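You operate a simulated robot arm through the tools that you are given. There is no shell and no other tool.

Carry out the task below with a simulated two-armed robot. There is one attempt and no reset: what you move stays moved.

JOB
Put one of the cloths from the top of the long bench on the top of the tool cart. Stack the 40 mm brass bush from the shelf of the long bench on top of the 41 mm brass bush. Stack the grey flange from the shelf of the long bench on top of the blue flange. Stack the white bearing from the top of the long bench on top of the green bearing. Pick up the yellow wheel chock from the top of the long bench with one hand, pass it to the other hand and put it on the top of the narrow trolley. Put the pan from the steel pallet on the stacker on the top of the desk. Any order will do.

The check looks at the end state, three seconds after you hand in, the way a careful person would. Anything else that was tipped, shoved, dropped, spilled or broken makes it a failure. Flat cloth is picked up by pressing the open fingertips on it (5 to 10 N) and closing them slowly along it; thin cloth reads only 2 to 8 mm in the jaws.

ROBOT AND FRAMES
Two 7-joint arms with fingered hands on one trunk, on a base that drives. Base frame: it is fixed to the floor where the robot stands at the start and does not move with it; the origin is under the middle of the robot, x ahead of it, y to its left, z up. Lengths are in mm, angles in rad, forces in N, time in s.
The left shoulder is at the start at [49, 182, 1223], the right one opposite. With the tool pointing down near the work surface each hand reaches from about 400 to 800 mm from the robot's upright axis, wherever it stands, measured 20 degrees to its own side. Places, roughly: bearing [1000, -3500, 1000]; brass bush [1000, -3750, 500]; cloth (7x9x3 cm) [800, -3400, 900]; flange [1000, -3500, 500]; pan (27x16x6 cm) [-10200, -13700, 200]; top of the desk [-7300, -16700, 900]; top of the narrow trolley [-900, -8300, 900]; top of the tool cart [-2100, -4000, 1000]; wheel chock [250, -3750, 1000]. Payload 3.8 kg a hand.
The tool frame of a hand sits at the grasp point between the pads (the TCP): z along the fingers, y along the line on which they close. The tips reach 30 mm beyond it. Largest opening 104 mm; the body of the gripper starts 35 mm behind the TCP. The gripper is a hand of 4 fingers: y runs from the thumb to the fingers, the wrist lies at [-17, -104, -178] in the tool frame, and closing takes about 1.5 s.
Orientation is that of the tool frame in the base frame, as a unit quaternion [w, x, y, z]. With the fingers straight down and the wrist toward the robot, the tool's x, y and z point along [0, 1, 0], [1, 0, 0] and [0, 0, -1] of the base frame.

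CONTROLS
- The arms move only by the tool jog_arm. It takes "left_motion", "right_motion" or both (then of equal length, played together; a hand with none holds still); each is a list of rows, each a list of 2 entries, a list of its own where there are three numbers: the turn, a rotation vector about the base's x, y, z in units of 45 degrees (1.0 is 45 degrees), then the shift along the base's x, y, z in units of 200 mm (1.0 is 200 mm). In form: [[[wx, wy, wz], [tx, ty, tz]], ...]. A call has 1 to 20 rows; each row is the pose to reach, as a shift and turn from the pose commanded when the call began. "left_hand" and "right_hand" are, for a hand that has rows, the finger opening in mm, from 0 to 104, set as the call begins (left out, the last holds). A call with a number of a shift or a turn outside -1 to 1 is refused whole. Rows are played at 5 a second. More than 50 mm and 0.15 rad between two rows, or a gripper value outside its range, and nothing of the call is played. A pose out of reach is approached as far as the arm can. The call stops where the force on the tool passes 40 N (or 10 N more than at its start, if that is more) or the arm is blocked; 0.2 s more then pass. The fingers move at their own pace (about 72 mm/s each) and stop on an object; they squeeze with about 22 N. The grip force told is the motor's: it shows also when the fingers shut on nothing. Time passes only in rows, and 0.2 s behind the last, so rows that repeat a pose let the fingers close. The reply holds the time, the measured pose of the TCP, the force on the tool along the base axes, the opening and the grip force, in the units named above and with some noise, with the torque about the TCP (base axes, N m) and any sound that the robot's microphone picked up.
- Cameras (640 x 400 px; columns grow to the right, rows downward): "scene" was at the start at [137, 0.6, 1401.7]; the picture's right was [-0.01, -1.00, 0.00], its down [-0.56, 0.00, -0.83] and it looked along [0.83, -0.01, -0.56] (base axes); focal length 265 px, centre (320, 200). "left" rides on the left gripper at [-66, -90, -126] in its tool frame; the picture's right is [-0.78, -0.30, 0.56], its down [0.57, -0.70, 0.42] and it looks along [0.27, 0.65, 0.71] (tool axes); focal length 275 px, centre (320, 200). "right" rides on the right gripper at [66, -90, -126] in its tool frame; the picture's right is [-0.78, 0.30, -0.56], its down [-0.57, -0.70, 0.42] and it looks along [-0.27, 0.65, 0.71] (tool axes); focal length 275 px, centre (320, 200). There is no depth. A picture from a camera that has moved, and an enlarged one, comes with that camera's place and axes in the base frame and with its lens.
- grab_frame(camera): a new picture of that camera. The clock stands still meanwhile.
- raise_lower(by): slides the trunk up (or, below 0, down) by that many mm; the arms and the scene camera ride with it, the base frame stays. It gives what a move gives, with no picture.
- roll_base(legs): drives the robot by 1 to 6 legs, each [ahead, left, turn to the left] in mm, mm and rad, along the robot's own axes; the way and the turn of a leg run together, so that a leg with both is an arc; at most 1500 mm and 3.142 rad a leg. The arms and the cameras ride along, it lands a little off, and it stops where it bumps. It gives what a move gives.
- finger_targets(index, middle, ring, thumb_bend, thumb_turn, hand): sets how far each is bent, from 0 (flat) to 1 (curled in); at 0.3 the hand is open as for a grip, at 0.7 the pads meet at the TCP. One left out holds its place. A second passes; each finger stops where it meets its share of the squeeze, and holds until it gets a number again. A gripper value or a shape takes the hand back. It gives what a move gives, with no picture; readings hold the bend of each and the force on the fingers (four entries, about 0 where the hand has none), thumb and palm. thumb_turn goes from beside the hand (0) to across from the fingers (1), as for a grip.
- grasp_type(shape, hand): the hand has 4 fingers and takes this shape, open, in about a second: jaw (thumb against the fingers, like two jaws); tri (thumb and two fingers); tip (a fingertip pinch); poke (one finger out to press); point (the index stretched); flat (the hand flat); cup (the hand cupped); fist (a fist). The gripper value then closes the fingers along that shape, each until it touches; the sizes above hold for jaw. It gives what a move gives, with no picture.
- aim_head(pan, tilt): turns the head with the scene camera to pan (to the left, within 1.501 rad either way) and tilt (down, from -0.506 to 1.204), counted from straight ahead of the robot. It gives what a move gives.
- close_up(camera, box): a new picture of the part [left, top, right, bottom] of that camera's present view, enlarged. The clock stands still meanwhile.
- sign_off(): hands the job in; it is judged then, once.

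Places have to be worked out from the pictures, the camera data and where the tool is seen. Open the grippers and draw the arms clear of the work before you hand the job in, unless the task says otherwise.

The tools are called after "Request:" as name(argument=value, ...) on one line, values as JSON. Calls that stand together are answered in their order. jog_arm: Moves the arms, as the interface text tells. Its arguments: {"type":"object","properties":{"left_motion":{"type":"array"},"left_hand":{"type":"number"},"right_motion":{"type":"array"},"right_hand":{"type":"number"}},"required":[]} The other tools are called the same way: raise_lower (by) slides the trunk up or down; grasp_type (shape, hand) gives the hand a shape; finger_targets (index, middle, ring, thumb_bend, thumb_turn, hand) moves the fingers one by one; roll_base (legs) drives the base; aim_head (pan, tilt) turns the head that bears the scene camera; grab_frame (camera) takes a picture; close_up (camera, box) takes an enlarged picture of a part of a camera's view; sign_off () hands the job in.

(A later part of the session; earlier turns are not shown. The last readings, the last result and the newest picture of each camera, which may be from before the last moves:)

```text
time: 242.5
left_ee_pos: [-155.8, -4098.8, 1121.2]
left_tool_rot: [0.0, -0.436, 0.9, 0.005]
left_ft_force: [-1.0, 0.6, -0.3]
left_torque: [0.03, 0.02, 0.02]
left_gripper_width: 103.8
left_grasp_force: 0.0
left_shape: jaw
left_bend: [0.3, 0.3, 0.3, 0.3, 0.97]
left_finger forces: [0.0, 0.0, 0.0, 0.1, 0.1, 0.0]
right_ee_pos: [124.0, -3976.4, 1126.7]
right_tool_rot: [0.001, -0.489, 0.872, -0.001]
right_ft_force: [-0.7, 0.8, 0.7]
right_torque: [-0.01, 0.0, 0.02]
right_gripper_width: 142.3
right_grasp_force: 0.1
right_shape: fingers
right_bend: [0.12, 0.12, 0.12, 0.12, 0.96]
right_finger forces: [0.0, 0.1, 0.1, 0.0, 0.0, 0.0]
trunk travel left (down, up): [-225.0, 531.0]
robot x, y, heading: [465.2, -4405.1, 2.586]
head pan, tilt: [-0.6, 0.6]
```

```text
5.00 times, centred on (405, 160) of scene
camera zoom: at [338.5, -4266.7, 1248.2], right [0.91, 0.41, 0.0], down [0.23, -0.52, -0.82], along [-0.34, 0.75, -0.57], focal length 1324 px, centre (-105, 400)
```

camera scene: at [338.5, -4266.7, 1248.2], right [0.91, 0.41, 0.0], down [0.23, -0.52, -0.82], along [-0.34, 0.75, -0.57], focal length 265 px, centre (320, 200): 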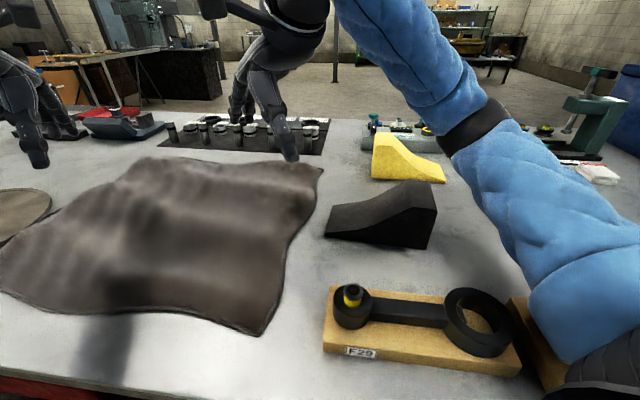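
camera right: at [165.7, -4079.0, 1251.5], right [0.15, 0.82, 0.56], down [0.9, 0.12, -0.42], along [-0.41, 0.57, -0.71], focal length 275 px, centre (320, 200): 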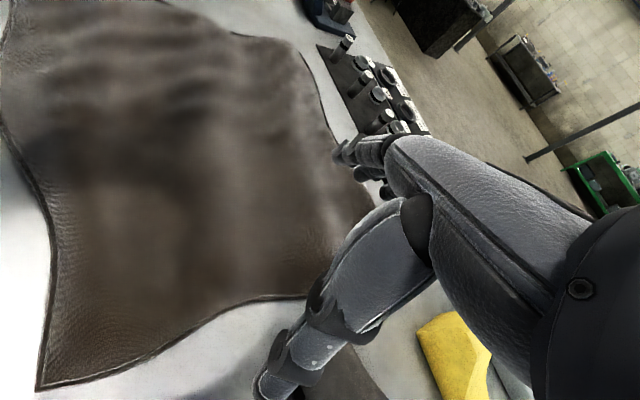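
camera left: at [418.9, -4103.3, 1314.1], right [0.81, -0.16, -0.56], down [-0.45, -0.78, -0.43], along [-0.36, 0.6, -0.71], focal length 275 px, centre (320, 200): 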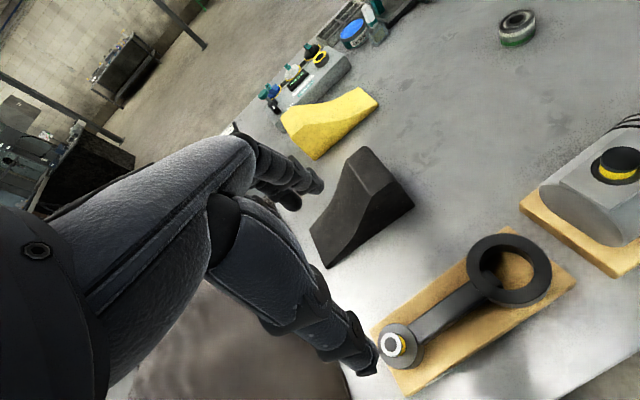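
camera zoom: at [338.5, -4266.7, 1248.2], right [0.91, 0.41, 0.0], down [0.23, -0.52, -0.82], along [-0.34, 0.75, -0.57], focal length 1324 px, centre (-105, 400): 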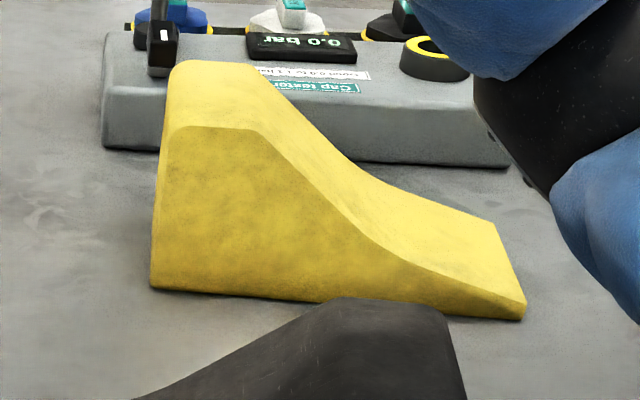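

Position confirmed: high-end centre (192,-3566), grip point at s=105 mm is (294,-3540). I swing the right hand toward it, turning it so the fingers close across the chock's width.

Request:
jog_arm(right_motion=[[[0, 0, -0.14], [0.07, 0.13, 0]], [[0, 0, -0.28], [0.14, 0.27, 0]], [[0, 0, -0.42], [0.21, 0.4, 0]], [[0, 0, -0.56], [0.28, 0.54, 0]], [[0, 0, -0.7], [0.35, 0.67, 0]], [[0, 0, -0.85], [0.42, 0.81, 0]], [[0, 0, -0.99], [0.5, 0.95, 0]]])

Request:
jog_arm(right_motion=[[[0, 0, 0], [0.06, 0.2, 0]], [[-0.02, 0.08, 0], [0.13, 0.41, 0]], [[-0.04, 0.16, 0], [0.2, 0.62, 0]], [[-0.06, 0.24, 0], [0.27, 0.83, 0]], [[-0.081, 0.323, 0], [0.33, 1.0, 0]]])

Request:
grab_frame(camera="right")

Request:
grab_frame(camera="scene")

```text
time: 244.1
left_ee_pos: [-154.8, -4098.0, 1120.3]
left_tool_rot: [-0.001, -0.435, 0.9, 0.005]
left_ft_force: [0.2, -0.6, -0.3]
left_torque: [0.0, 0.0, 0.02]
left_gripper_width: 103.6
left_grasp_force: 0.1
left_shape: jaw
left_bend: [0.3, 0.3, 0.3, 0.3, 0.97]
left_finger forces: [0.1, 0.0, 0.0, 0.1, 0.0, 0.1]
right_ee_pos: [227.0, -3786.8, 1125.8]
right_tool_rot: [0.0, -0.119, 0.993, -0.001]
right_ft_force: [-0.5, -0.1, 0.6]
right_torque: [0.02, -0.01, 0.03]
right_gripper_width: 142.3
right_grasp_force: 0.0
right_shape: fingers
right_bend: [0.12, 0.12, 0.12, 0.12, 0.96]
right_finger forces: [0.0, 0.1, 0.1, 0.0, 0.0, 0.0]
trunk travel left (down, up): [-225.0, 531.0]
robot x, y, heading: [463.2, -4407.7, 2.589]
head pan, tilt: [-0.6, 0.6]
```

```text
time: 245.3
left_ee_pos: [-154.5, -4098.3, 1119.2]
left_tool_rot: [-0.001, -0.436, 0.9, 0.004]
left_ft_force: [0.6, 0.2, -0.7]
left_torque: [-0.03, 0.0, -0.03]
left_gripper_width: 103.6
left_grasp_force: 0.1
left_shape: jaw
left_bend: [0.3, 0.3, 0.3, 0.3, 0.97]
left_finger forces: [0.0, 0.1, 0.1, 0.0, 0.1, 0.0]
right_ee_pos: [292.2, -3585.0, 1125.8]
right_tool_rot: [-0.128, -0.12, 0.984, -0.017]
right_ft_force: [0.3, -0.5, -0.2]
right_torque: [-0.03, 0.04, 0.0]
right_gripper_width: 142.4
right_grasp_force: 0.0
right_shape: fingers
right_bend: [0.12, 0.12, 0.12, 0.12, 0.96]
right_finger forces: [0.0, 0.1, 0.0, 0.0, 0.0, 0.0]
trunk travel left (down, up): [-225.0, 531.0]
robot x, y, heading: [463.7, -4401.5, 2.594]
head pan, tilt: [-0.6, 0.6]
```

```text
taken
camera right: at [283.9, -3678.6, 1263.5], right [0.8, 0.5, 0.34], down [0.6, -0.58, -0.56], along [-0.09, 0.65, -0.76], focal length 275 px, centre (320, 200)
```

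right: 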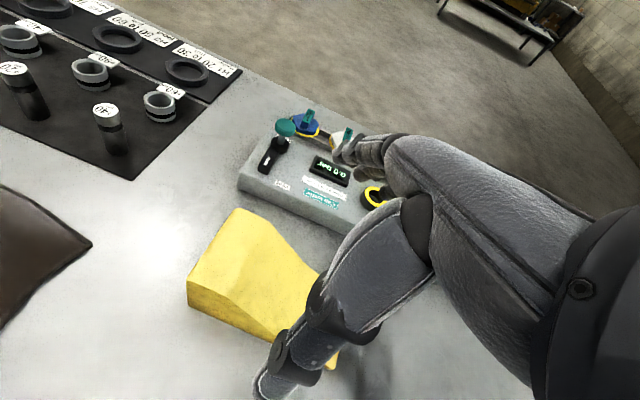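

```text
taken
camera scene: at [338.8, -4266.3, 1248.2], right [0.91, 0.41, 0.0], down [0.23, -0.52, -0.82], along [-0.34, 0.75, -0.57], focal length 265 px, centre (320, 200)
```

scene: 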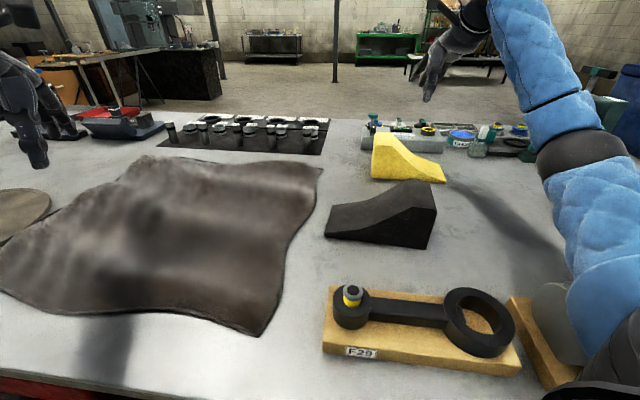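

The predicted chock corners match the right camera's view within 2 px. I move over the grip point and descend, stopping at z≈1000 for a check.

Request:
jog_arm(right_motion=[[[0, 0, 0], [0.008, 0.22, 0]], [[0, 0, 0], [0.008, 0.225, -0.2]], [[0, 0, 0], [0.008, 0.225, -0.4]], [[0, 0, 0], [0.008, 0.225, -0.62]]])

Request:
grab_frame(camera="right")

Request:
close_up(camera="scene", box=[350, 90, 480, 200])

```text
time: 246.3
left_ee_pos: [-162.5, -4102.9, 1124.0]
left_tool_rot: [0.002, -0.439, 0.898, 0.007]
left_ft_force: [0.5, 1.6, -0.1]
left_torque: [-0.05, 0.04, 0.03]
left_gripper_width: 103.7
left_grasp_force: 0.0
left_shape: jaw
left_bend: [0.3, 0.3, 0.3, 0.3, 0.97]
left_finger forces: [0.0, 0.0, 0.0, 0.0, 0.0, 0.0]
right_ee_pos: [283.9, -3538.2, 1021.9]
right_tool_rot: [-0.134, -0.122, 0.983, -0.007]
right_ft_force: [-0.2, 0.0, 0.4]
right_torque: [-0.02, 0.0, -0.02]
right_gripper_width: 142.4
right_grasp_force: 0.1
right_shape: fingers
right_bend: [0.12, 0.12, 0.12, 0.12, 0.96]
right_finger forces: [0.2, 0.0, 0.0, 0.1, 0.0, 0.0]
trunk travel left (down, up): [-225.0, 531.0]
robot x, y, heading: [463.7, -4398.2, 2.598]
head pan, tilt: [-0.6, 0.6]
```

```text
taken
camera right: at [276.0, -3634.8, 1158.4], right [0.8, 0.5, 0.34], down [0.59, -0.56, -0.57], along [-0.1, 0.66, -0.75], focal length 275 px, centre (320, 200)
```

right: 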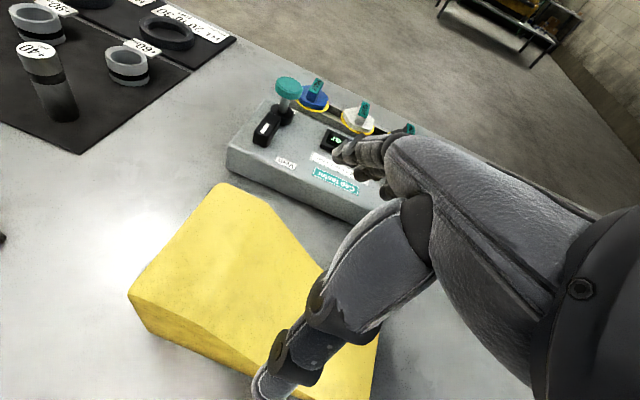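

```text
3.64 times, centred on (415, 145) of scene
camera zoom: at [331.2, -4266.9, 1252.3], right [0.91, 0.42, 0.01], down [0.24, -0.51, -0.83], along [-0.34, 0.75, -0.56], focal length 963 px, centre (-26, 400)
```

zoom: 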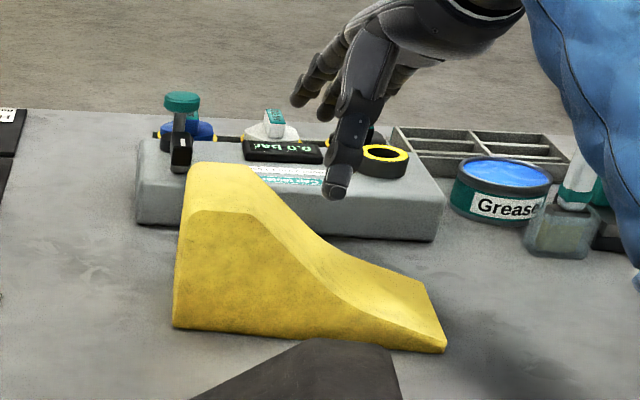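

The robot's body shifted a little (camera and left hand moved ~8 mm), so some part of the right arm is touching something. I go back up at once and look to the right.

Request:
jog_arm(right_motion=[[[0, 0, 0], [0.03, 0, 0.2]], [[0, 0, 0], [0.05, 0, 0.4]], [[0, 0, 0], [0.05, 0, 0.6]]])

Request:
aim_head(pan=-1.1, tilt=0.8)

Request:
grab_frame(camera="scene")

```text
time: 247.1
left_ee_pos: [-154.8, -4099.4, 1120.5]
left_tool_rot: [0.0, -0.436, 0.9, 0.005]
left_ft_force: [0.4, -0.7, -0.2]
left_torque: [0.01, 0.01, -0.02]
left_gripper_width: 103.6
left_grasp_force: 0.0
left_shape: jaw
left_bend: [0.3, 0.3, 0.3, 0.3, 0.97]
left_finger forces: [0.1, 0.0, 0.0, 0.0, 0.1, 0.1]
right_ee_pos: [301.2, -3540.6, 1120.0]
right_tool_rot: [-0.129, -0.12, 0.984, -0.017]
right_ft_force: [-0.9, 0.5, 0.8]
right_torque: [0.0, 0.03, 0.02]
right_gripper_width: 142.5
right_grasp_force: 0.1
right_shape: fingers
right_bend: [0.12, 0.12, 0.12, 0.12, 0.96]
right_finger forces: [0.0, 0.1, 0.1, 0.0, 0.0, 0.1]
trunk travel left (down, up): [-225.0, 531.0]
robot x, y, heading: [462.6, -4407.5, 2.591]
head pan, tilt: [-0.6, 0.6]
```

```text
time: 248.1
left_ee_pos: [-154.1, -4097.8, 1118.4]
left_tool_rot: [0.001, -0.435, 0.9, 0.005]
left_ft_force: [0.0, -0.3, -0.5]
left_torque: [0.01, 0.02, 0.02]
left_gripper_width: 103.7
left_grasp_force: 0.0
left_shape: jaw
left_bend: [0.3, 0.3, 0.3, 0.3, 0.97]
left_finger forces: [0.0, 0.0, 0.0, 0.0, 0.1, 0.0]
right_ee_pos: [302.0, -3539.0, 1121.2]
right_tool_rot: [-0.129, -0.12, 0.984, -0.017]
right_ft_force: [0.4, 0.1, -0.4]
right_torque: [-0.02, 0.02, -0.03]
right_gripper_width: 142.3
right_grasp_force: 0.0
right_shape: fingers
right_bend: [0.12, 0.12, 0.12, 0.12, 0.96]
right_finger forces: [0.1, 0.1, 0.0, 0.0, 0.0, 0.0]
trunk travel left (down, up): [-225.0, 531.0]
robot x, y, heading: [468.3, -4408.5, 2.588]
head pan, tilt: [-1.1, 0.799]
```

```text
taken
camera scene: at [380.9, -4266.8, 1231.3], right [1.0, -0.08, 0.0], down [-0.06, -0.71, -0.7], along [0.06, 0.69, -0.72], focal length 265 px, centre (320, 200)
```

scene: 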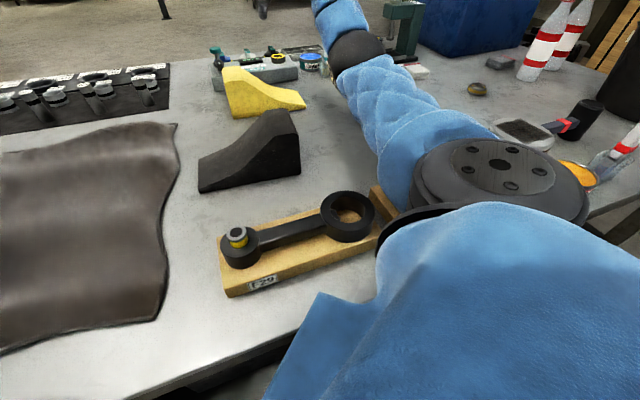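

The elbow is just above the pistons. I raise the trunk 150 mm to lift everything clear and then check the pistons.

Request:
raise_lower(by=150)

Request:
grab_frame(camera="scene")

Request:
grab_frame(camera="right")

Request:
grab_frame(camera="left")

```text
time: 249.8
left_ee_pos: [-156.1, -4098.3, 1269.1]
left_tool_rot: [0.0, -0.436, 0.9, 0.004]
left_ft_force: [0.7, 0.1, 0.4]
left_torque: [-0.04, -0.04, 0.0]
left_gripper_width: 103.8
left_grasp_force: 0.0
left_shape: jaw
left_bend: [0.3, 0.3, 0.3, 0.3, 0.97]
left_finger forces: [0.0, 0.0, 0.0, 0.0, 0.1, 0.0]
right_ee_pos: [302.6, -3540.1, 1272.2]
right_tool_rot: [-0.129, -0.119, 0.984, -0.016]
right_ft_force: [-0.3, 0.1, -0.4]
right_torque: [-0.02, -0.01, -0.01]
right_gripper_width: 142.3
right_grasp_force: 0.0
right_shape: fingers
right_bend: [0.12, 0.12, 0.12, 0.12, 0.96]
right_finger forces: [0.1, 0.1, 0.1, 0.0, 0.0, 0.1]
trunk travel left (down, up): [-375.0, 381.0]
robot x, y, heading: [462.8, -4403.7, 2.594]
head pan, tilt: [-1.1, 0.799]
```

```text
taken
camera scene: at [430.3, -4297.2, 1384.0], right [1.0, -0.08, 0.0], down [-0.06, -0.71, -0.7], along [0.06, 0.69, -0.72], focal length 265 px, centre (320, 200)
```

scene: 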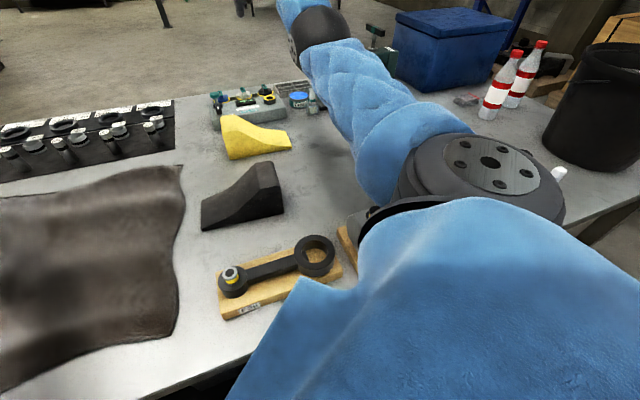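

```text
taken
camera right: at [292.1, -3634.7, 1409.7], right [0.8, 0.5, 0.34], down [0.6, -0.58, -0.56], along [-0.08, 0.65, -0.76], focal length 275 px, centre (320, 200)
```

right: 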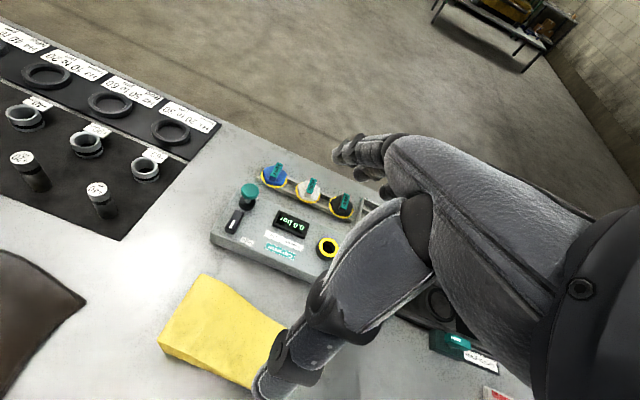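

```text
taken
camera left: at [-43.0, -4103.4, 1393.4], right [0.71, 0.43, -0.56], down [0.19, -0.88, -0.43], along [-0.68, 0.2, -0.71], focal length 275 px, centre (320, 200)
```

left: 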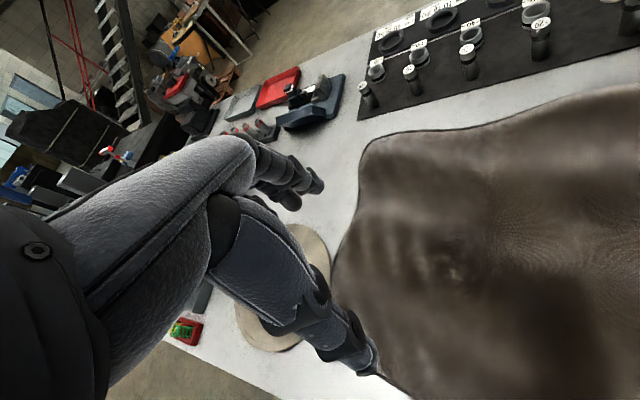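

I retract the right hand toward the robot to uncover the pistons.

Request:
jog_arm(right_motion=[[[0, 0, 0], [-0.05, -0.2, 0.05]], [[0, 0, 0], [-0.1, -0.4, 0.05]], [[0, 0, 0], [-0.15, -0.6, 0.05]], [[0, 0, 0], [-0.2, -0.8, 0.05]], [[0, 0, 0], [-0.25, -1.0, 0.05]]])

Request:
jog_arm(right_motion=[[[0, 0, 0], [-0.1, -0.2, 0.0]], [[0, 0, 0], [-0.2, -0.4, 0.0]], [[0, 0, 0], [-0.3, -0.6, 0.0]], [[0, 0, 0], [-0.4, -0.8, 0.0]]])

Request:
aim_head(pan=-1.2, tilt=0.7)

Request:
grab_frame(camera="scene")

```text
time: 251.0
left_ee_pos: [-155.1, -4099.3, 1270.1]
left_tool_rot: [-0.001, -0.437, 0.899, 0.005]
left_ft_force: [-0.7, -0.2, -0.5]
left_torque: [0.01, 0.02, -0.02]
left_gripper_width: 103.7
left_grasp_force: 0.0
left_shape: jaw
left_bend: [0.3, 0.3, 0.3, 0.3, 0.97]
left_finger forces: [0.0, 0.0, 0.0, 0.0, 0.0, 0.0]
right_ee_pos: [254.4, -3741.8, 1282.6]
right_tool_rot: [-0.128, -0.12, 0.984, -0.017]
right_ft_force: [1.2, -0.4, -0.5]
right_torque: [0.03, -0.02, 0.05]
right_gripper_width: 142.3
right_grasp_force: 0.0
right_shape: fingers
right_bend: [0.12, 0.12, 0.12, 0.12, 0.96]
right_finger forces: [0.0, 0.0, 0.0, 0.1, 0.1, 0.0]
trunk travel left (down, up): [-375.0, 381.0]
robot x, y, heading: [461.2, -4402.1, 2.59]
head pan, tilt: [-1.1, 0.799]
```

```text
time: 252.0
left_ee_pos: [-157.1, -4100.1, 1269.1]
left_tool_rot: [0.0, -0.437, 0.9, 0.005]
left_ft_force: [-0.3, -0.2, 0.5]
left_torque: [0.02, -0.04, -0.01]
left_gripper_width: 103.7
left_grasp_force: 0.0
left_shape: jaw
left_bend: [0.3, 0.3, 0.3, 0.3, 0.97]
left_finger forces: [0.0, 0.1, 0.0, 0.0, 0.0, 0.0]
right_ee_pos: [172.5, -3901.5, 1284.1]
right_tool_rot: [-0.129, -0.119, 0.984, -0.017]
right_ft_force: [-1.2, 0.1, -0.1]
right_torque: [-0.02, 0.0, -0.01]
right_gripper_width: 142.7
right_grasp_force: 0.0
right_shape: fingers
right_bend: [0.12, 0.12, 0.12, 0.12, 0.96]
right_finger forces: [0.1, 0.1, 0.0, 0.1, 0.0, 0.0]
trunk travel left (down, up): [-375.0, 381.0]
robot x, y, heading: [466.4, -4405.5, 2.586]
head pan, tilt: [-1.1, 0.799]
```

```text
time: 252.7
left_ee_pos: [-154.5, -4097.6, 1269.9]
left_tool_rot: [0.0, -0.436, 0.9, 0.003]
left_ft_force: [-0.1, -0.4, -0.1]
left_torque: [0.0, -0.03, -0.01]
left_gripper_width: 103.9
left_grasp_force: 0.1
left_shape: jaw
left_bend: [0.3, 0.3, 0.3, 0.3, 0.97]
left_finger forces: [0.1, 0.0, 0.0, 0.0, 0.0, 0.0]
right_ee_pos: [171.8, -3900.7, 1285.1]
right_tool_rot: [-0.13, -0.119, 0.984, -0.017]
right_ft_force: [-0.1, 0.0, 0.2]
right_torque: [-0.02, -0.02, 0.0]
right_gripper_width: 142.5
right_grasp_force: 0.0
right_shape: fingers
right_bend: [0.12, 0.12, 0.12, 0.12, 0.96]
right_finger forces: [0.0, 0.1, 0.1, 0.0, 0.0, 0.0]
trunk travel left (down, up): [-375.0, 381.0]
robot x, y, heading: [465.4, -4405.2, 2.586]
head pan, tilt: [-1.201, 0.7]
```

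```text
taken
camera scene: at [439.6, -4294.2, 1392.4], right [0.98, -0.18, 0.0], down [-0.12, -0.63, -0.76], along [0.14, 0.75, -0.64], focal length 265 px, centre (320, 200)
```

scene: 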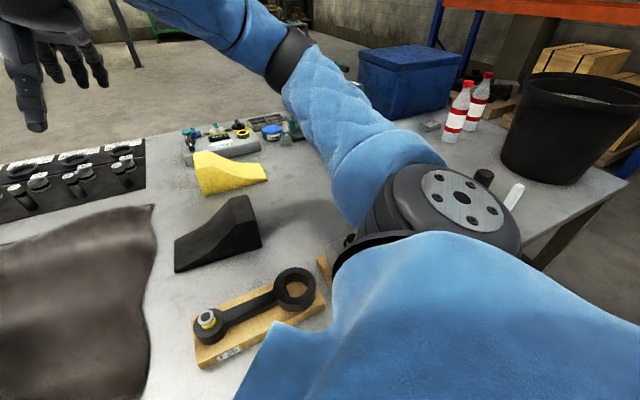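

The upper arm still hides them; I turn back to face the bench squarely to see the pistons.

Request:
roll_base(legs=[[0, 0, -0.74]])

Request:
aim_head(pan=-0.3, tilt=0.8)

Request:
grab_frame(camera="scene")

```text
time: 255.0
left_ee_pos: [212.2, -3760.9, 1269.1]
left_tool_rot: [0.002, -0.081, 0.997, 0.004]
left_ft_force: [0.3, -0.8, -0.3]
left_torque: [0.03, -0.01, 0.0]
left_gripper_width: 103.6
left_grasp_force: 0.1
left_shape: jaw
left_bend: [0.3, 0.3, 0.3, 0.3, 0.97]
left_finger forces: [0.0, 0.1, 0.1, 0.0, 0.0, 0.0]
right_ee_pos: [588.6, -3835.6, 1283.5]
right_tool_rot: [-0.127, 0.245, 0.961, 0.032]
right_ft_force: [0.8, 1.1, 0.6]
right_torque: [0.02, 0.02, 0.03]
right_gripper_width: 142.6
right_grasp_force: 0.0
right_shape: fingers
right_bend: [0.12, 0.12, 0.12, 0.12, 0.96]
right_finger forces: [0.0, 0.0, 0.0, 0.1, 0.0, 0.1]
trunk travel left (down, up): [-375.0, 381.0]
robot x, y, heading: [464.0, -4404.2, 1.851]
head pan, tilt: [-1.201, 0.7]
```

```text
time: 256.2
left_ee_pos: [211.9, -3761.4, 1270.2]
left_tool_rot: [0.001, -0.082, 0.997, 0.004]
left_ft_force: [0.6, -0.1, -0.5]
left_torque: [-0.04, -0.04, -0.01]
left_gripper_width: 104.2
left_grasp_force: 0.1
left_shape: jaw
left_bend: [0.3, 0.3, 0.3, 0.3, 0.97]
left_finger forces: [0.0, 0.1, 0.0, 0.0, 0.0, 0.0]
right_ee_pos: [587.1, -3835.2, 1283.3]
right_tool_rot: [-0.126, 0.244, 0.961, 0.031]
right_ft_force: [-0.1, -0.1, -0.9]
right_torque: [0.01, -0.02, 0.03]
right_gripper_width: 142.4
right_grasp_force: 0.1
right_shape: fingers
right_bend: [0.12, 0.12, 0.12, 0.12, 0.96]
right_finger forces: [0.0, 0.1, 0.0, 0.0, 0.0, 0.1]
trunk travel left (down, up): [-375.0, 381.0]
robot x, y, heading: [462.1, -4405.7, 1.848]
head pan, tilt: [-0.3, 0.799]
```

```text
taken
camera scene: at [453.1, -4276.6, 1384.2], right [1.0, -0.02, 0.0], down [-0.01, -0.72, -0.7], along [0.01, 0.7, -0.72], focal length 265 px, centre (320, 200)
```

scene: 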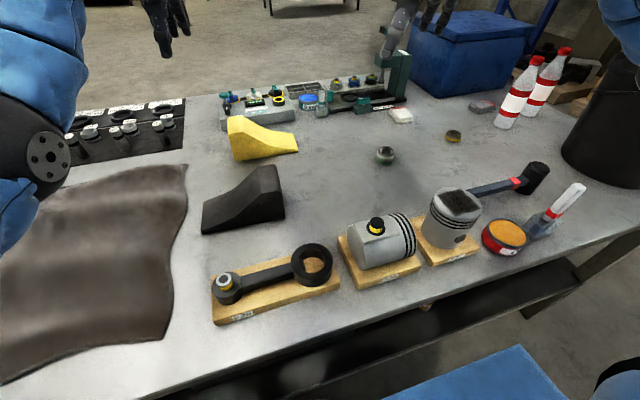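

The pistons stand on their boards. I zoom in to make sure they weren't shifted.

Request:
close_up(camera="scene", box=[200, 170, 580, 340])

```text
1.68 times, centred on (390, 255) of scene
camera zoom: at [453.1, -4276.6, 1384.2], right [1.0, -0.02, 0.0], down [-0.01, -0.72, -0.7], along [0.01, 0.7, -0.72], focal length 446 px, centre (202, 107)
```

zoom: 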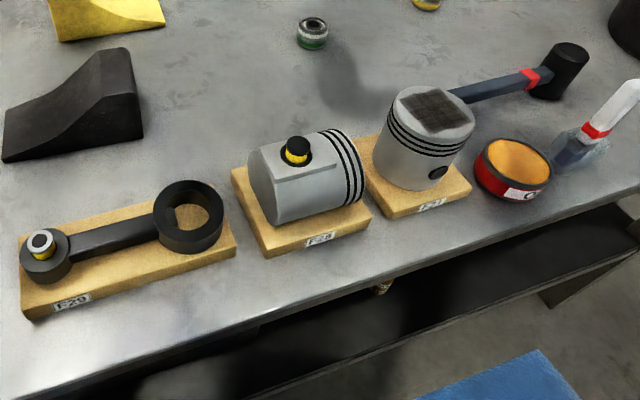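

Nothing was displaced. This time I'll keep the trunk up (elbow high above the pistons), turn 0.84 left and pitch the hand forward ~10° for reach. First the base move.

Request:
roll_base(legs=[[8, 21, 0.837]])

Request:
aim_head(pan=-0.75, tilt=0.7)

Request:
grab_frame(camera="scene")

```text
time: 258.8
left_ee_pos: [-205.9, -4177.0, 1269.6]
left_tool_rot: [-0.001, -0.485, 0.875, 0.004]
left_ft_force: [0.9, 0.0, 1.1]
left_torque: [0.02, 0.0, 0.01]
left_gripper_width: 103.5
left_grasp_force: 0.1
left_shape: jaw
left_bend: [0.3, 0.3, 0.3, 0.3, 0.97]
left_finger forces: [0.1, 0.1, 0.0, 0.0, 0.0, 0.1]
right_ee_pos: [96.6, -3943.0, 1284.4]
right_tool_rot: [-0.127, -0.174, 0.976, -0.023]
right_ft_force: [-0.3, 0.1, 0.5]
right_torque: [-0.02, 0.01, 0.0]
right_gripper_width: 142.2
right_grasp_force: 0.1
right_shape: fingers
right_bend: [0.12, 0.12, 0.12, 0.12, 0.96]
right_finger forces: [0.0, 0.0, 0.0, 0.1, 0.0, 0.0]
trunk travel left (down, up): [-375.0, 381.0]
robot x, y, heading: [444.2, -4409.5, 2.704]
head pan, tilt: [-0.3, 0.799]
```

```text
time: 259.7
left_ee_pos: [-205.9, -4177.2, 1270.7]
left_tool_rot: [0.0, -0.485, 0.875, 0.004]
left_ft_force: [-0.4, 0.4, 0.7]
left_torque: [0.02, -0.02, 0.0]
left_gripper_width: 103.8
left_grasp_force: 0.1
left_shape: jaw
left_bend: [0.3, 0.3, 0.3, 0.3, 0.97]
left_finger forces: [0.0, 0.0, 0.1, 0.0, 0.1, 0.1]
right_ee_pos: [96.8, -3944.1, 1284.2]
right_tool_rot: [-0.127, -0.175, 0.976, -0.023]
right_ft_force: [-0.1, 0.0, 0.0]
right_torque: [0.02, 0.02, 0.02]
right_gripper_width: 142.4
right_grasp_force: 0.0
right_shape: fingers
right_bend: [0.12, 0.12, 0.12, 0.12, 0.96]
right_finger forces: [0.1, 0.1, 0.0, 0.0, 0.1, 0.0]
trunk travel left (down, up): [-375.0, 381.0]
robot x, y, heading: [445.5, -4409.1, 2.702]
head pan, tilt: [-0.75, 0.7]
```

```text
taken
camera scene: at [369.5, -4310.8, 1392.4], right [0.93, 0.37, 0.0], down [0.24, -0.6, -0.76], along [-0.28, 0.71, -0.64], focal length 265 px, centre (320, 200)
```

scene: 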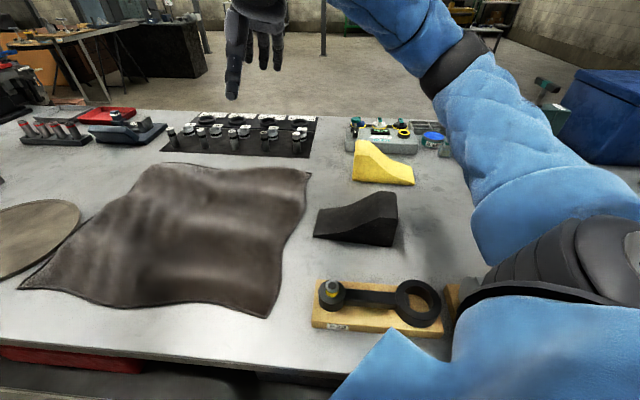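

View is clear. I swing the right hand over the chock at height, correcting yaw and adding the forward pitch.

Request:
jog_arm(right_motion=[[[0, 0, -0.03], [0.1, 0.2, -0.03]], [[0, 0, -0.06], [0.2, 0.4, -0.06]], [[0, 0, -0.09], [0.3, 0.6, -0.1]], [[0, 0, -0.12], [0.4, 0.8, -0.13]], [[0, 0, -0.139], [0.5, 1.0, -0.15]]])

Request:
jog_arm(right_motion=[[[0.04, 0.01, 0], [0.1, 0.2, -0.04]], [[0.08, 0.02, 0], [0.2, 0.4, -0.08]], [[0.13, 0.03, 0], [0.3, 0.6, -0.12]], [[0.17, 0.042, 0], [0.4, 0.8, -0.16]], [[0.216, 0.054, 0], [0.485, 1.0, -0.2]]])

Request:
grab_frame(camera="right")

Request:
grab_frame(camera="scene")

```text
time: 260.9
left_ee_pos: [-205.2, -4174.9, 1269.3]
left_tool_rot: [-0.002, -0.485, 0.874, 0.004]
left_ft_force: [0.5, 0.2, 0.2]
left_torque: [-0.02, -0.01, 0.03]
left_gripper_width: 103.7
left_grasp_force: 0.1
left_shape: jaw
left_bend: [0.3, 0.3, 0.3, 0.3, 0.97]
left_finger forces: [0.0, 0.1, 0.1, 0.1, 0.0, 0.0]
right_ee_pos: [198.5, -3741.8, 1253.5]
right_tool_rot: [-0.13, -0.12, 0.984, -0.017]
right_ft_force: [-0.7, 0.1, -0.1]
right_torque: [-0.01, 0.01, -0.01]
right_gripper_width: 142.4
right_grasp_force: 0.0
right_shape: fingers
right_bend: [0.12, 0.12, 0.12, 0.12, 0.96]
right_finger forces: [0.0, 0.1, 0.1, 0.0, 0.0, 0.0]
trunk travel left (down, up): [-375.0, 381.0]
robot x, y, heading: [446.3, -4408.2, 2.696]
head pan, tilt: [-0.75, 0.7]
```

```text
time: 262.1
left_ee_pos: [-205.4, -4174.9, 1270.3]
left_tool_rot: [-0.001, -0.486, 0.874, 0.005]
left_ft_force: [0.7, -0.4, -0.7]
left_torque: [-0.05, 0.04, 0.02]
left_gripper_width: 103.7
left_grasp_force: 0.1
left_shape: jaw
left_bend: [0.3, 0.3, 0.3, 0.3, 0.97]
left_finger forces: [0.0, 0.1, 0.1, 0.1, 0.1, 0.1]
right_ee_pos: [296.0, -3541.4, 1210.8]
right_tool_rot: [-0.138, -0.132, 0.979, 0.069]
right_ft_force: [0.6, -0.2, -0.4]
right_torque: [0.0, -0.03, 0.05]
right_gripper_width: 142.6
right_grasp_force: 0.1
right_shape: fingers
right_bend: [0.12, 0.12, 0.12, 0.12, 0.96]
right_finger forces: [0.1, 0.0, 0.1, 0.1, 0.0, 0.0]
trunk travel left (down, up): [-375.0, 381.0]
robot x, y, heading: [441.9, -4412.3, 2.699]
head pan, tilt: [-0.75, 0.7]
```

```text
taken
camera right: at [290.3, -3657.1, 1332.5], right [0.81, 0.44, 0.38], down [0.57, -0.47, -0.67], along [-0.12, 0.76, -0.64], focal length 275 px, centre (320, 200)
```

right: 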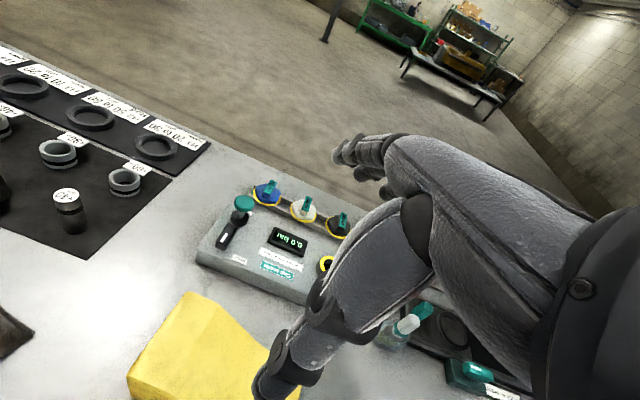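

```text
taken
camera scene: at [369.7, -4309.9, 1392.3], right [0.93, 0.37, 0.0], down [0.24, -0.6, -0.76], along [-0.28, 0.71, -0.64], focal length 265 px, centre (320, 200)
```

scene: 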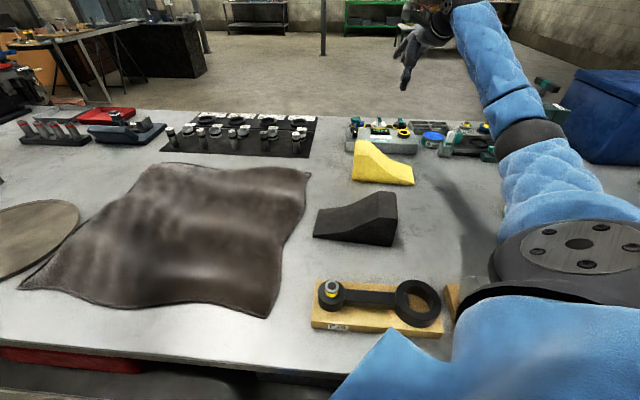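

The elbow is well above everything now. I descend 180 mm and watch for any sign of contact.

Request:
jog_arm(right_motion=[[[0, 0, 0], [-0.01, 0, -0.2]], [[0, 0, 0], [-0.01, 0.01, -0.4]], [[0, 0, 0], [-0.01, 0.01, -0.6]], [[0, 0, 0], [-0.01, 0.01, -0.8]], [[0, 0, 0], [-0.01, 0.01, -0.95]]])

Request:
grab_frame(camera="right")

Request:
grab_frame(camera="scene")

```text
time: 263.3
left_ee_pos: [-205.5, -4176.4, 1270.6]
left_tool_rot: [-0.001, -0.486, 0.874, 0.005]
left_ft_force: [0.0, 0.3, 0.6]
left_torque: [0.02, 0.01, 0.0]
left_gripper_width: 103.8
left_grasp_force: 0.0
left_shape: jaw
left_bend: [0.3, 0.3, 0.3, 0.3, 0.97]
left_finger forces: [0.0, 0.0, 0.1, 0.0, 0.1, 0.0]
right_ee_pos: [292.8, -3539.9, 1021.7]
right_tool_rot: [-0.14, -0.131, 0.979, 0.07]
right_ft_force: [0.2, 0.5, 0.8]
right_torque: [0.04, 0.0, 0.0]
right_gripper_width: 142.3
right_grasp_force: 0.1
right_shape: fingers
right_bend: [0.12, 0.12, 0.12, 0.12, 0.96]
right_finger forces: [0.0, 0.1, 0.0, 0.1, 0.0, 0.0]
trunk travel left (down, up): [-375.0, 381.0]
robot x, y, heading: [446.2, -4413.4, 2.7]
head pan, tilt: [-0.75, 0.7]
```

```text
taken
camera right: at [288.8, -3656.6, 1141.9], right [0.81, 0.44, 0.38], down [0.57, -0.47, -0.67], along [-0.12, 0.76, -0.64], focal length 275 px, centre (320, 200)
```

right: 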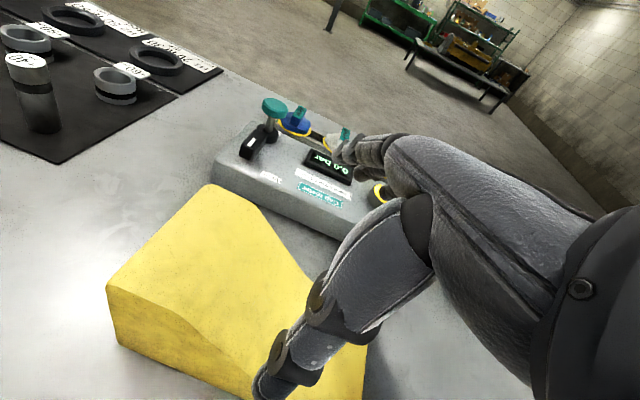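

```text
taken
camera scene: at [369.7, -4310.4, 1392.4], right [0.93, 0.37, 0.0], down [0.24, -0.6, -0.76], along [-0.28, 0.71, -0.64], focal length 265 px, centre (320, 200)
```

scene: 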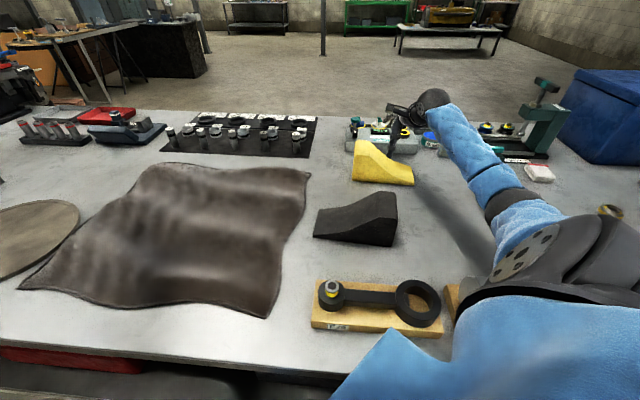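

All as commanded, no body shift. I continue down to z≈930 in slower steps.

Request:
jog_arm(right_motion=[[[0, 0, 0], [0, 0, -0.15]], [[0, 0, 0], [0, 0, -0.3]], [[0, 0, 0], [0, 0, -0.4]], [[0, 0, 0], [0, 0, -0.455]]])

Request:
grab_frame(camera="right")

Request:
close_up(camera="scene", box=[330, 80, 470, 200])

```text
time: 264.3
left_ee_pos: [-204.2, -4173.7, 1271.6]
left_tool_rot: [-0.002, -0.486, 0.874, 0.005]
left_ft_force: [0.1, 0.5, -0.4]
left_torque: [-0.02, -0.03, 0.02]
left_gripper_width: 104.2
left_grasp_force: 0.0
left_shape: jaw
left_bend: [0.3, 0.3, 0.3, 0.3, 0.97]
left_finger forces: [0.0, 0.0, 0.0, 0.0, 0.0, 0.0]
right_ee_pos: [297.8, -3530.8, 951.5]
right_tool_rot: [-0.138, -0.131, 0.978, 0.083]
right_ft_force: [2.6, -22.1, 22.9]
right_torque: [-1.39, -0.18, 0.04]
right_gripper_width: 147.5
right_grasp_force: 13.8
right_shape: fingers
right_bend: [0.12, 0.12, 0.12, 0.0, 0.91]
right_finger forces: [0.1, 0.0, 0.1, 0.1, 27.4, 0.0]
trunk travel left (down, up): [-375.0, 381.0]
robot x, y, heading: [443.3, -4407.9, 2.704]
head pan, tilt: [-0.75, 0.7]
```

```text
taken
camera right: at [294.6, -3650.2, 1068.2], right [0.81, 0.43, 0.39], down [0.57, -0.45, -0.68], along [-0.11, 0.78, -0.61], focal length 275 px, centre (320, 200)
```

right: 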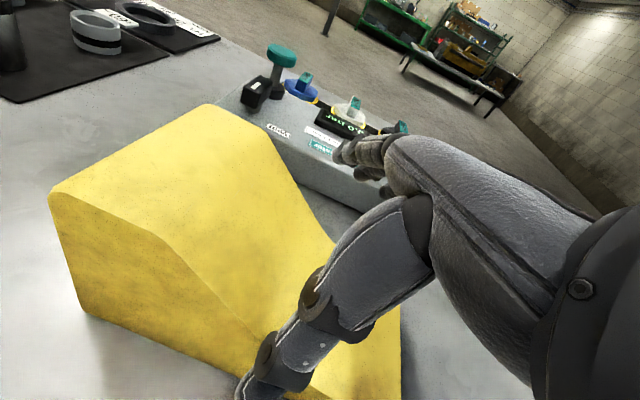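

```text
3.33 times, centred on (400, 140) of scene
camera zoom: at [371.6, -4308.2, 1394.0], right [0.93, 0.37, 0.0], down [0.24, -0.6, -0.76], along [-0.28, 0.71, -0.64], focal length 883 px, centre (53, 400)
```

zoom: 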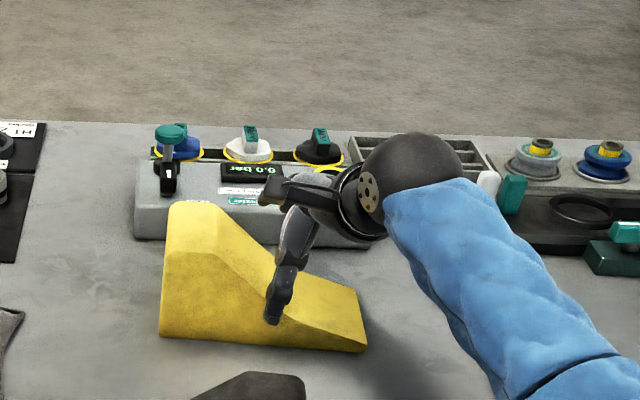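

The thumb landed on the chock's near edge (27 N on the thumb). I lift 45 mm, shift 18 mm toward me and open the thumb fully.

Request:
jog_arm(right_motion=[[[0, 0, 0], [0, 0, 0.12]], [[0, 0, 0], [0, 0, 0.24]], [[0, 0, 0], [0.02, -0.09, 0.24]]])

Request:
finger_targets(hand="right", index=0.1, middle=0.1, ring=0.1, thumb_bend=0.0, thumb_turn=1.0)

Request:
grab_frame(camera="right")

Request:
close_up(camera="scene", box=[330, 80, 470, 200])

```text
time: 265.1
left_ee_pos: [-215.8, -4167.2, 1262.7]
left_tool_rot: [0.001, -0.489, 0.872, -0.002]
left_ft_force: [-0.1, 0.6, 0.6]
left_torque: [-0.03, 0.02, 0.04]
left_gripper_width: 103.8
left_grasp_force: 0.0
left_shape: jaw
left_bend: [0.3, 0.3, 0.3, 0.3, 0.97]
left_finger forces: [0.1, 0.0, 0.0, 0.1, 0.0, 0.0]
right_ee_pos: [285.9, -3546.6, 981.6]
right_tool_rot: [-0.138, -0.132, 0.979, 0.07]
right_ft_force: [-1.4, -0.7, -1.4]
right_torque: [-0.03, 0.05, 0.02]
right_gripper_width: 142.5
right_grasp_force: 0.1
right_shape: fingers
right_bend: [0.12, 0.12, 0.12, 0.12, 0.96]
right_finger forces: [0.0, 0.0, 0.1, 0.0, 0.1, 0.1]
trunk travel left (down, up): [-375.0, 381.0]
robot x, y, heading: [442.5, -4406.9, 2.707]
head pan, tilt: [-0.75, 0.7]
```

```text
time: 266.1
left_ee_pos: [-215.3, -4169.1, 1262.9]
left_tool_rot: [0.0, -0.489, 0.872, -0.002]
left_ft_force: [0.7, 0.6, -0.1]
left_torque: [-0.04, 0.01, 0.0]
left_gripper_width: 103.8
left_grasp_force: 0.0
left_shape: jaw
left_bend: [0.3, 0.3, 0.3, 0.3, 0.97]
left_finger forces: [0.1, 0.1, 0.1, 0.0, 0.0, 0.0]
right_ee_pos: [285.0, -3548.3, 980.4]
right_tool_rot: [-0.137, -0.135, 0.979, 0.071]
right_ft_force: [0.4, 0.5, 0.5]
right_torque: [0.0, 0.02, 0.03]
right_gripper_width: 148.9
right_grasp_force: 0.1
right_shape: fingers
right_bend: [0.1, 0.1, 0.1, 0.0, 0.95]
right_finger forces: [0.1, 0.0, 0.1, 0.1, 0.0, 0.0]
trunk travel left (down, up): [-375.0, 381.0]
robot x, y, heading: [443.9, -4409.4, 2.712]
head pan, tilt: [-0.75, 0.7]
```

```text
taken
camera right: at [280.4, -3664.2, 1101.1], right [0.81, 0.45, 0.39], down [0.58, -0.46, -0.67], along [-0.12, 0.77, -0.63], focal length 275 px, centre (320, 200)
```

right: 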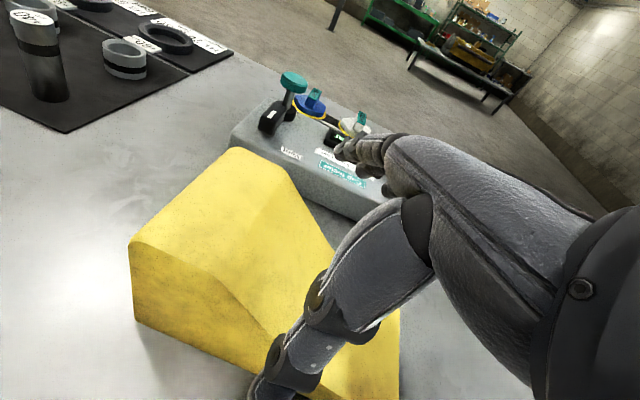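

```text
3.33 times, centred on (400, 140) of scene
camera zoom: at [359.8, -4297.9, 1391.0], right [0.93, 0.38, 0.0], down [0.25, -0.6, -0.76], along [-0.28, 0.7, -0.65], focal length 883 px, centre (53, 400)
```

zoom: 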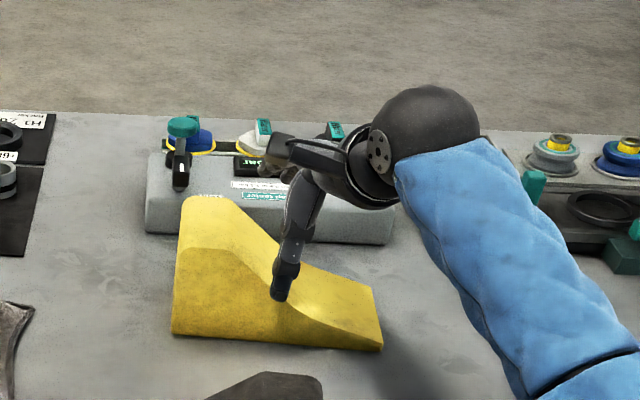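

The body has leaned again (camera moved ~16 mm), so an arm part is pressing somewhere. I look down toward the right arm to find out where.

Request:
aim_head(pan=-1.3, tilt=0.9)

Request:
grab_frame(camera="scene")

```text
time: 267.1
left_ee_pos: [-216.1, -4168.8, 1262.1]
left_tool_rot: [0.0, -0.489, 0.872, -0.002]
left_ft_force: [-0.2, 0.4, 0.0]
left_torque: [0.04, 0.03, 0.04]
left_gripper_width: 103.9
left_grasp_force: 0.1
left_shape: jaw
left_bend: [0.3, 0.3, 0.3, 0.3, 0.97]
left_finger forces: [0.1, 0.0, 0.1, 0.0, 0.0, 0.1]
right_ee_pos: [284.6, -3548.2, 980.2]
right_tool_rot: [-0.137, -0.135, 0.979, 0.071]
right_ft_force: [0.1, -0.9, -1.2]
right_torque: [0.09, 0.01, -0.01]
right_gripper_width: 148.7
right_grasp_force: 0.0
right_shape: fingers
right_bend: [0.1, 0.1, 0.1, 0.0, 0.95]
right_finger forces: [0.0, 0.1, 0.0, 0.0, 0.0, 0.0]
trunk travel left (down, up): [-375.0, 381.0]
robot x, y, heading: [440.4, -4409.4, 2.707]
head pan, tilt: [-1.3, 0.901]
```

```text
taken
camera scene: at [404.1, -4302.0, 1375.2], right [0.99, -0.16, 0.01], down [-0.12, -0.78, -0.61], along [0.11, 0.61, -0.79], focal length 265 px, centre (320, 200)
```

scene: 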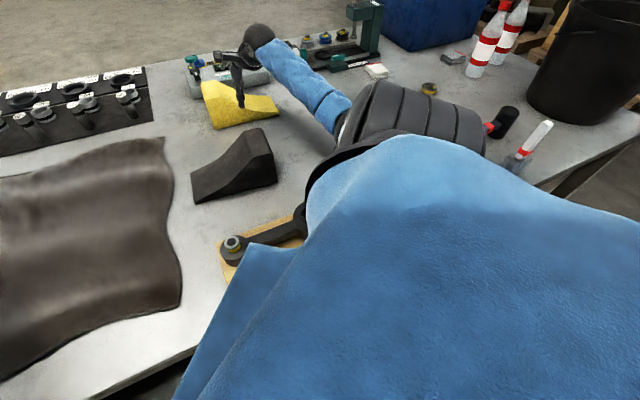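

The elbow seems low over the piston boards. I raise the trunk by 150 mm to free it, then re-check.

Request:
raise_lower(by=150)

Request:
grab_frame(camera="scene")

```text
time: 268.9
left_ee_pos: [-205.2, -4175.8, 1419.2]
left_tool_rot: [-0.001, -0.485, 0.874, 0.004]
left_ft_force: [-0.8, -0.3, -1.0]
left_torque: [-0.05, 0.01, 0.01]
left_gripper_width: 103.8
left_grasp_force: 0.1
left_shape: jaw
left_bend: [0.3, 0.3, 0.3, 0.3, 0.97]
left_finger forces: [0.0, 0.0, 0.0, 0.0, 0.0, 0.0]
right_ee_pos: [296.7, -3559.8, 1129.0]
right_tool_rot: [-0.138, -0.132, 0.979, 0.069]
right_ft_force: [-0.6, -0.2, 0.6]
right_torque: [0.01, -0.04, 0.01]
right_gripper_width: 148.7
right_grasp_force: 0.0
right_shape: fingers
right_bend: [0.1, 0.1, 0.1, 0.0, 0.95]
right_finger forces: [0.1, 0.0, 0.0, 0.0, 0.0, 0.0]
trunk travel left (down, up): [-525.0, 231.0]
robot x, y, heading: [443.3, -4411.1, 2.706]
head pan, tilt: [-1.3, 0.901]
```

```text
taken
camera scene: at [439.8, -4326.5, 1527.0], right [0.99, -0.17, 0.0], down [-0.13, -0.77, -0.62], along [0.1, 0.61, -0.78], focal length 265 px, centre (320, 200)
```

scene: 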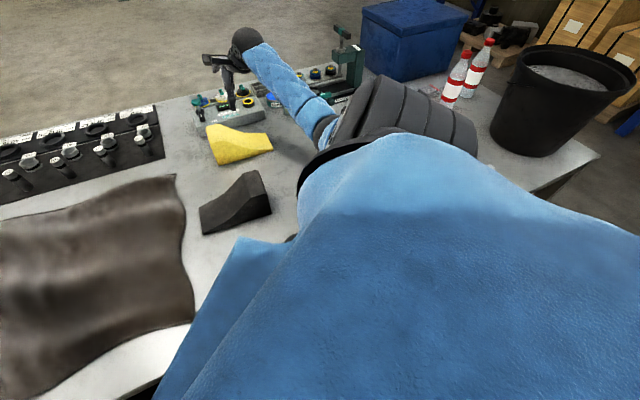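

Raised, the body is upright again. The back side's pistons make this reach unsafe, so I'll take the chock from the front, where it is ~80 mm closer to reach. I retract the right arm, turn square and check the pistons first.

Request:
jog_arm(right_motion=[[[0, 0, 0], [-0.02, -0.1, 0.2]], [[0, 0, 0], [-0.06, -0.3, 0.35]], [[0, 0, 0], [-0.1, -0.5, 0.45]], [[0, 0, 0], [-0.15, -0.7, 0.5]], [[0, 0, 0], [-0.2, -0.9, 0.5]]])

Request:
jog_arm(right_motion=[[[-0.04, -0.01, 0], [-0.1, -0.2, 0.1]], [[-0.08, -0.02, 0], [-0.2, -0.4, 0.2]], [[-0.13, -0.03, 0], [-0.3, -0.6, 0.2]], [[-0.216, -0.054, 0], [-0.4, -0.8, 0.2]]])

Request:
roll_base(legs=[[0, 0, -0.87], [-300, 0, 0]])

Request:
aim_head(pan=-0.1, tilt=0.8)

Request:
grab_frame(camera="scene")

```text
refused: row 2 steps farther than a row can; nothing moved
```

```text
time: 269.9
left_ee_pos: [-207.2, -4176.2, 1418.6]
left_tool_rot: [0.0, -0.485, 0.874, 0.005]
left_ft_force: [-0.4, 0.3, 0.3]
left_torque: [0.01, 0.02, 0.05]
left_gripper_width: 103.6
left_grasp_force: 0.0
left_shape: jaw
left_bend: [0.3, 0.3, 0.3, 0.3, 0.97]
left_finger forces: [0.1, 0.0, 0.0, 0.0, 0.1, 0.0]
right_ee_pos: [216.1, -3722.7, 1171.7]
right_tool_rot: [-0.129, -0.12, 0.984, -0.016]
right_ft_force: [-0.2, 0.1, 0.1]
right_torque: [-0.02, -0.02, 0.04]
right_gripper_width: 148.6
right_grasp_force: 0.0
right_shape: fingers
right_bend: [0.1, 0.1, 0.1, 0.0, 0.95]
right_finger forces: [0.1, 0.1, 0.0, 0.1, 0.2, 0.0]
trunk travel left (down, up): [-525.0, 231.0]
robot x, y, heading: [440.7, -4408.9, 2.707]
head pan, tilt: [-1.3, 0.901]
```

```text
time: 274.2
left_ee_pos: [288.1, -4053.8, 1419.9]
left_tool_rot: [0.001, -0.066, 0.998, 0.004]
left_ft_force: [-0.4, -0.5, -0.3]
left_torque: [0.01, 0.0, -0.03]
left_gripper_width: 103.6
left_grasp_force: 0.0
left_shape: jaw
left_bend: [0.3, 0.3, 0.3, 0.3, 0.97]
left_finger forces: [0.0, 0.2, 0.0, 0.1, 0.1, 0.1]
right_ee_pos: [907.3, -4090.6, 1170.6]
right_tool_rot: [-0.124, 0.311, 0.941, 0.04]
right_ft_force: [-0.5, 0.5, -0.5]
right_torque: [0.01, 0.0, -0.01]
right_gripper_width: 148.7
right_grasp_force: 0.0
right_shape: fingers
right_bend: [0.1, 0.1, 0.1, 0.0, 0.95]
right_finger forces: [0.0, 0.0, 0.2, 0.0, 0.1, 0.0]
trunk travel left (down, up): [-525.0, 231.0]
robot x, y, heading: [516.2, -4703.5, 1.814]
head pan, tilt: [-1.3, 0.901]
```

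```text
time: 275.6
left_ee_pos: [287.1, -4052.6, 1419.9]
left_tool_rot: [0.002, -0.065, 0.998, 0.005]
left_ft_force: [0.3, -0.2, 0.3]
left_torque: [-0.01, 0.02, 0.02]
left_gripper_width: 103.7
left_grasp_force: 0.0
left_shape: jaw
left_bend: [0.3, 0.3, 0.3, 0.3, 0.97]
left_finger forces: [0.1, 0.0, 0.0, 0.0, 0.0, 0.0]
right_ee_pos: [906.2, -4091.3, 1170.3]
right_tool_rot: [-0.124, 0.312, 0.941, 0.04]
right_ft_force: [0.1, -0.5, 0.3]
right_torque: [0.0, -0.01, -0.02]
right_gripper_width: 148.7
right_grasp_force: 0.1
right_shape: fingers
right_bend: [0.1, 0.1, 0.1, 0.0, 0.95]
right_finger forces: [0.0, 0.1, 0.0, 0.0, 0.0, 0.0]
trunk travel left (down, up): [-525.0, 231.0]
robot x, y, heading: [516.0, -4704.9, 1.815]
head pan, tilt: [-0.099, 0.799]
```

```text
taken
camera scene: at [501.6, -4604.0, 1535.1], right [0.99, 0.15, 0.0], down [0.1, -0.71, -0.7], along [-0.1, 0.69, -0.72], focal length 265 px, centre (320, 200)
```

scene: 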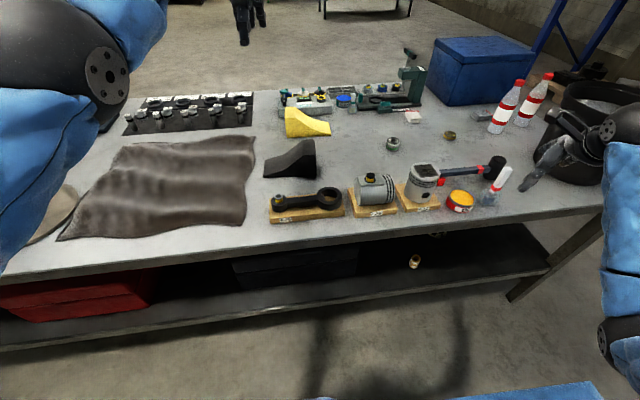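

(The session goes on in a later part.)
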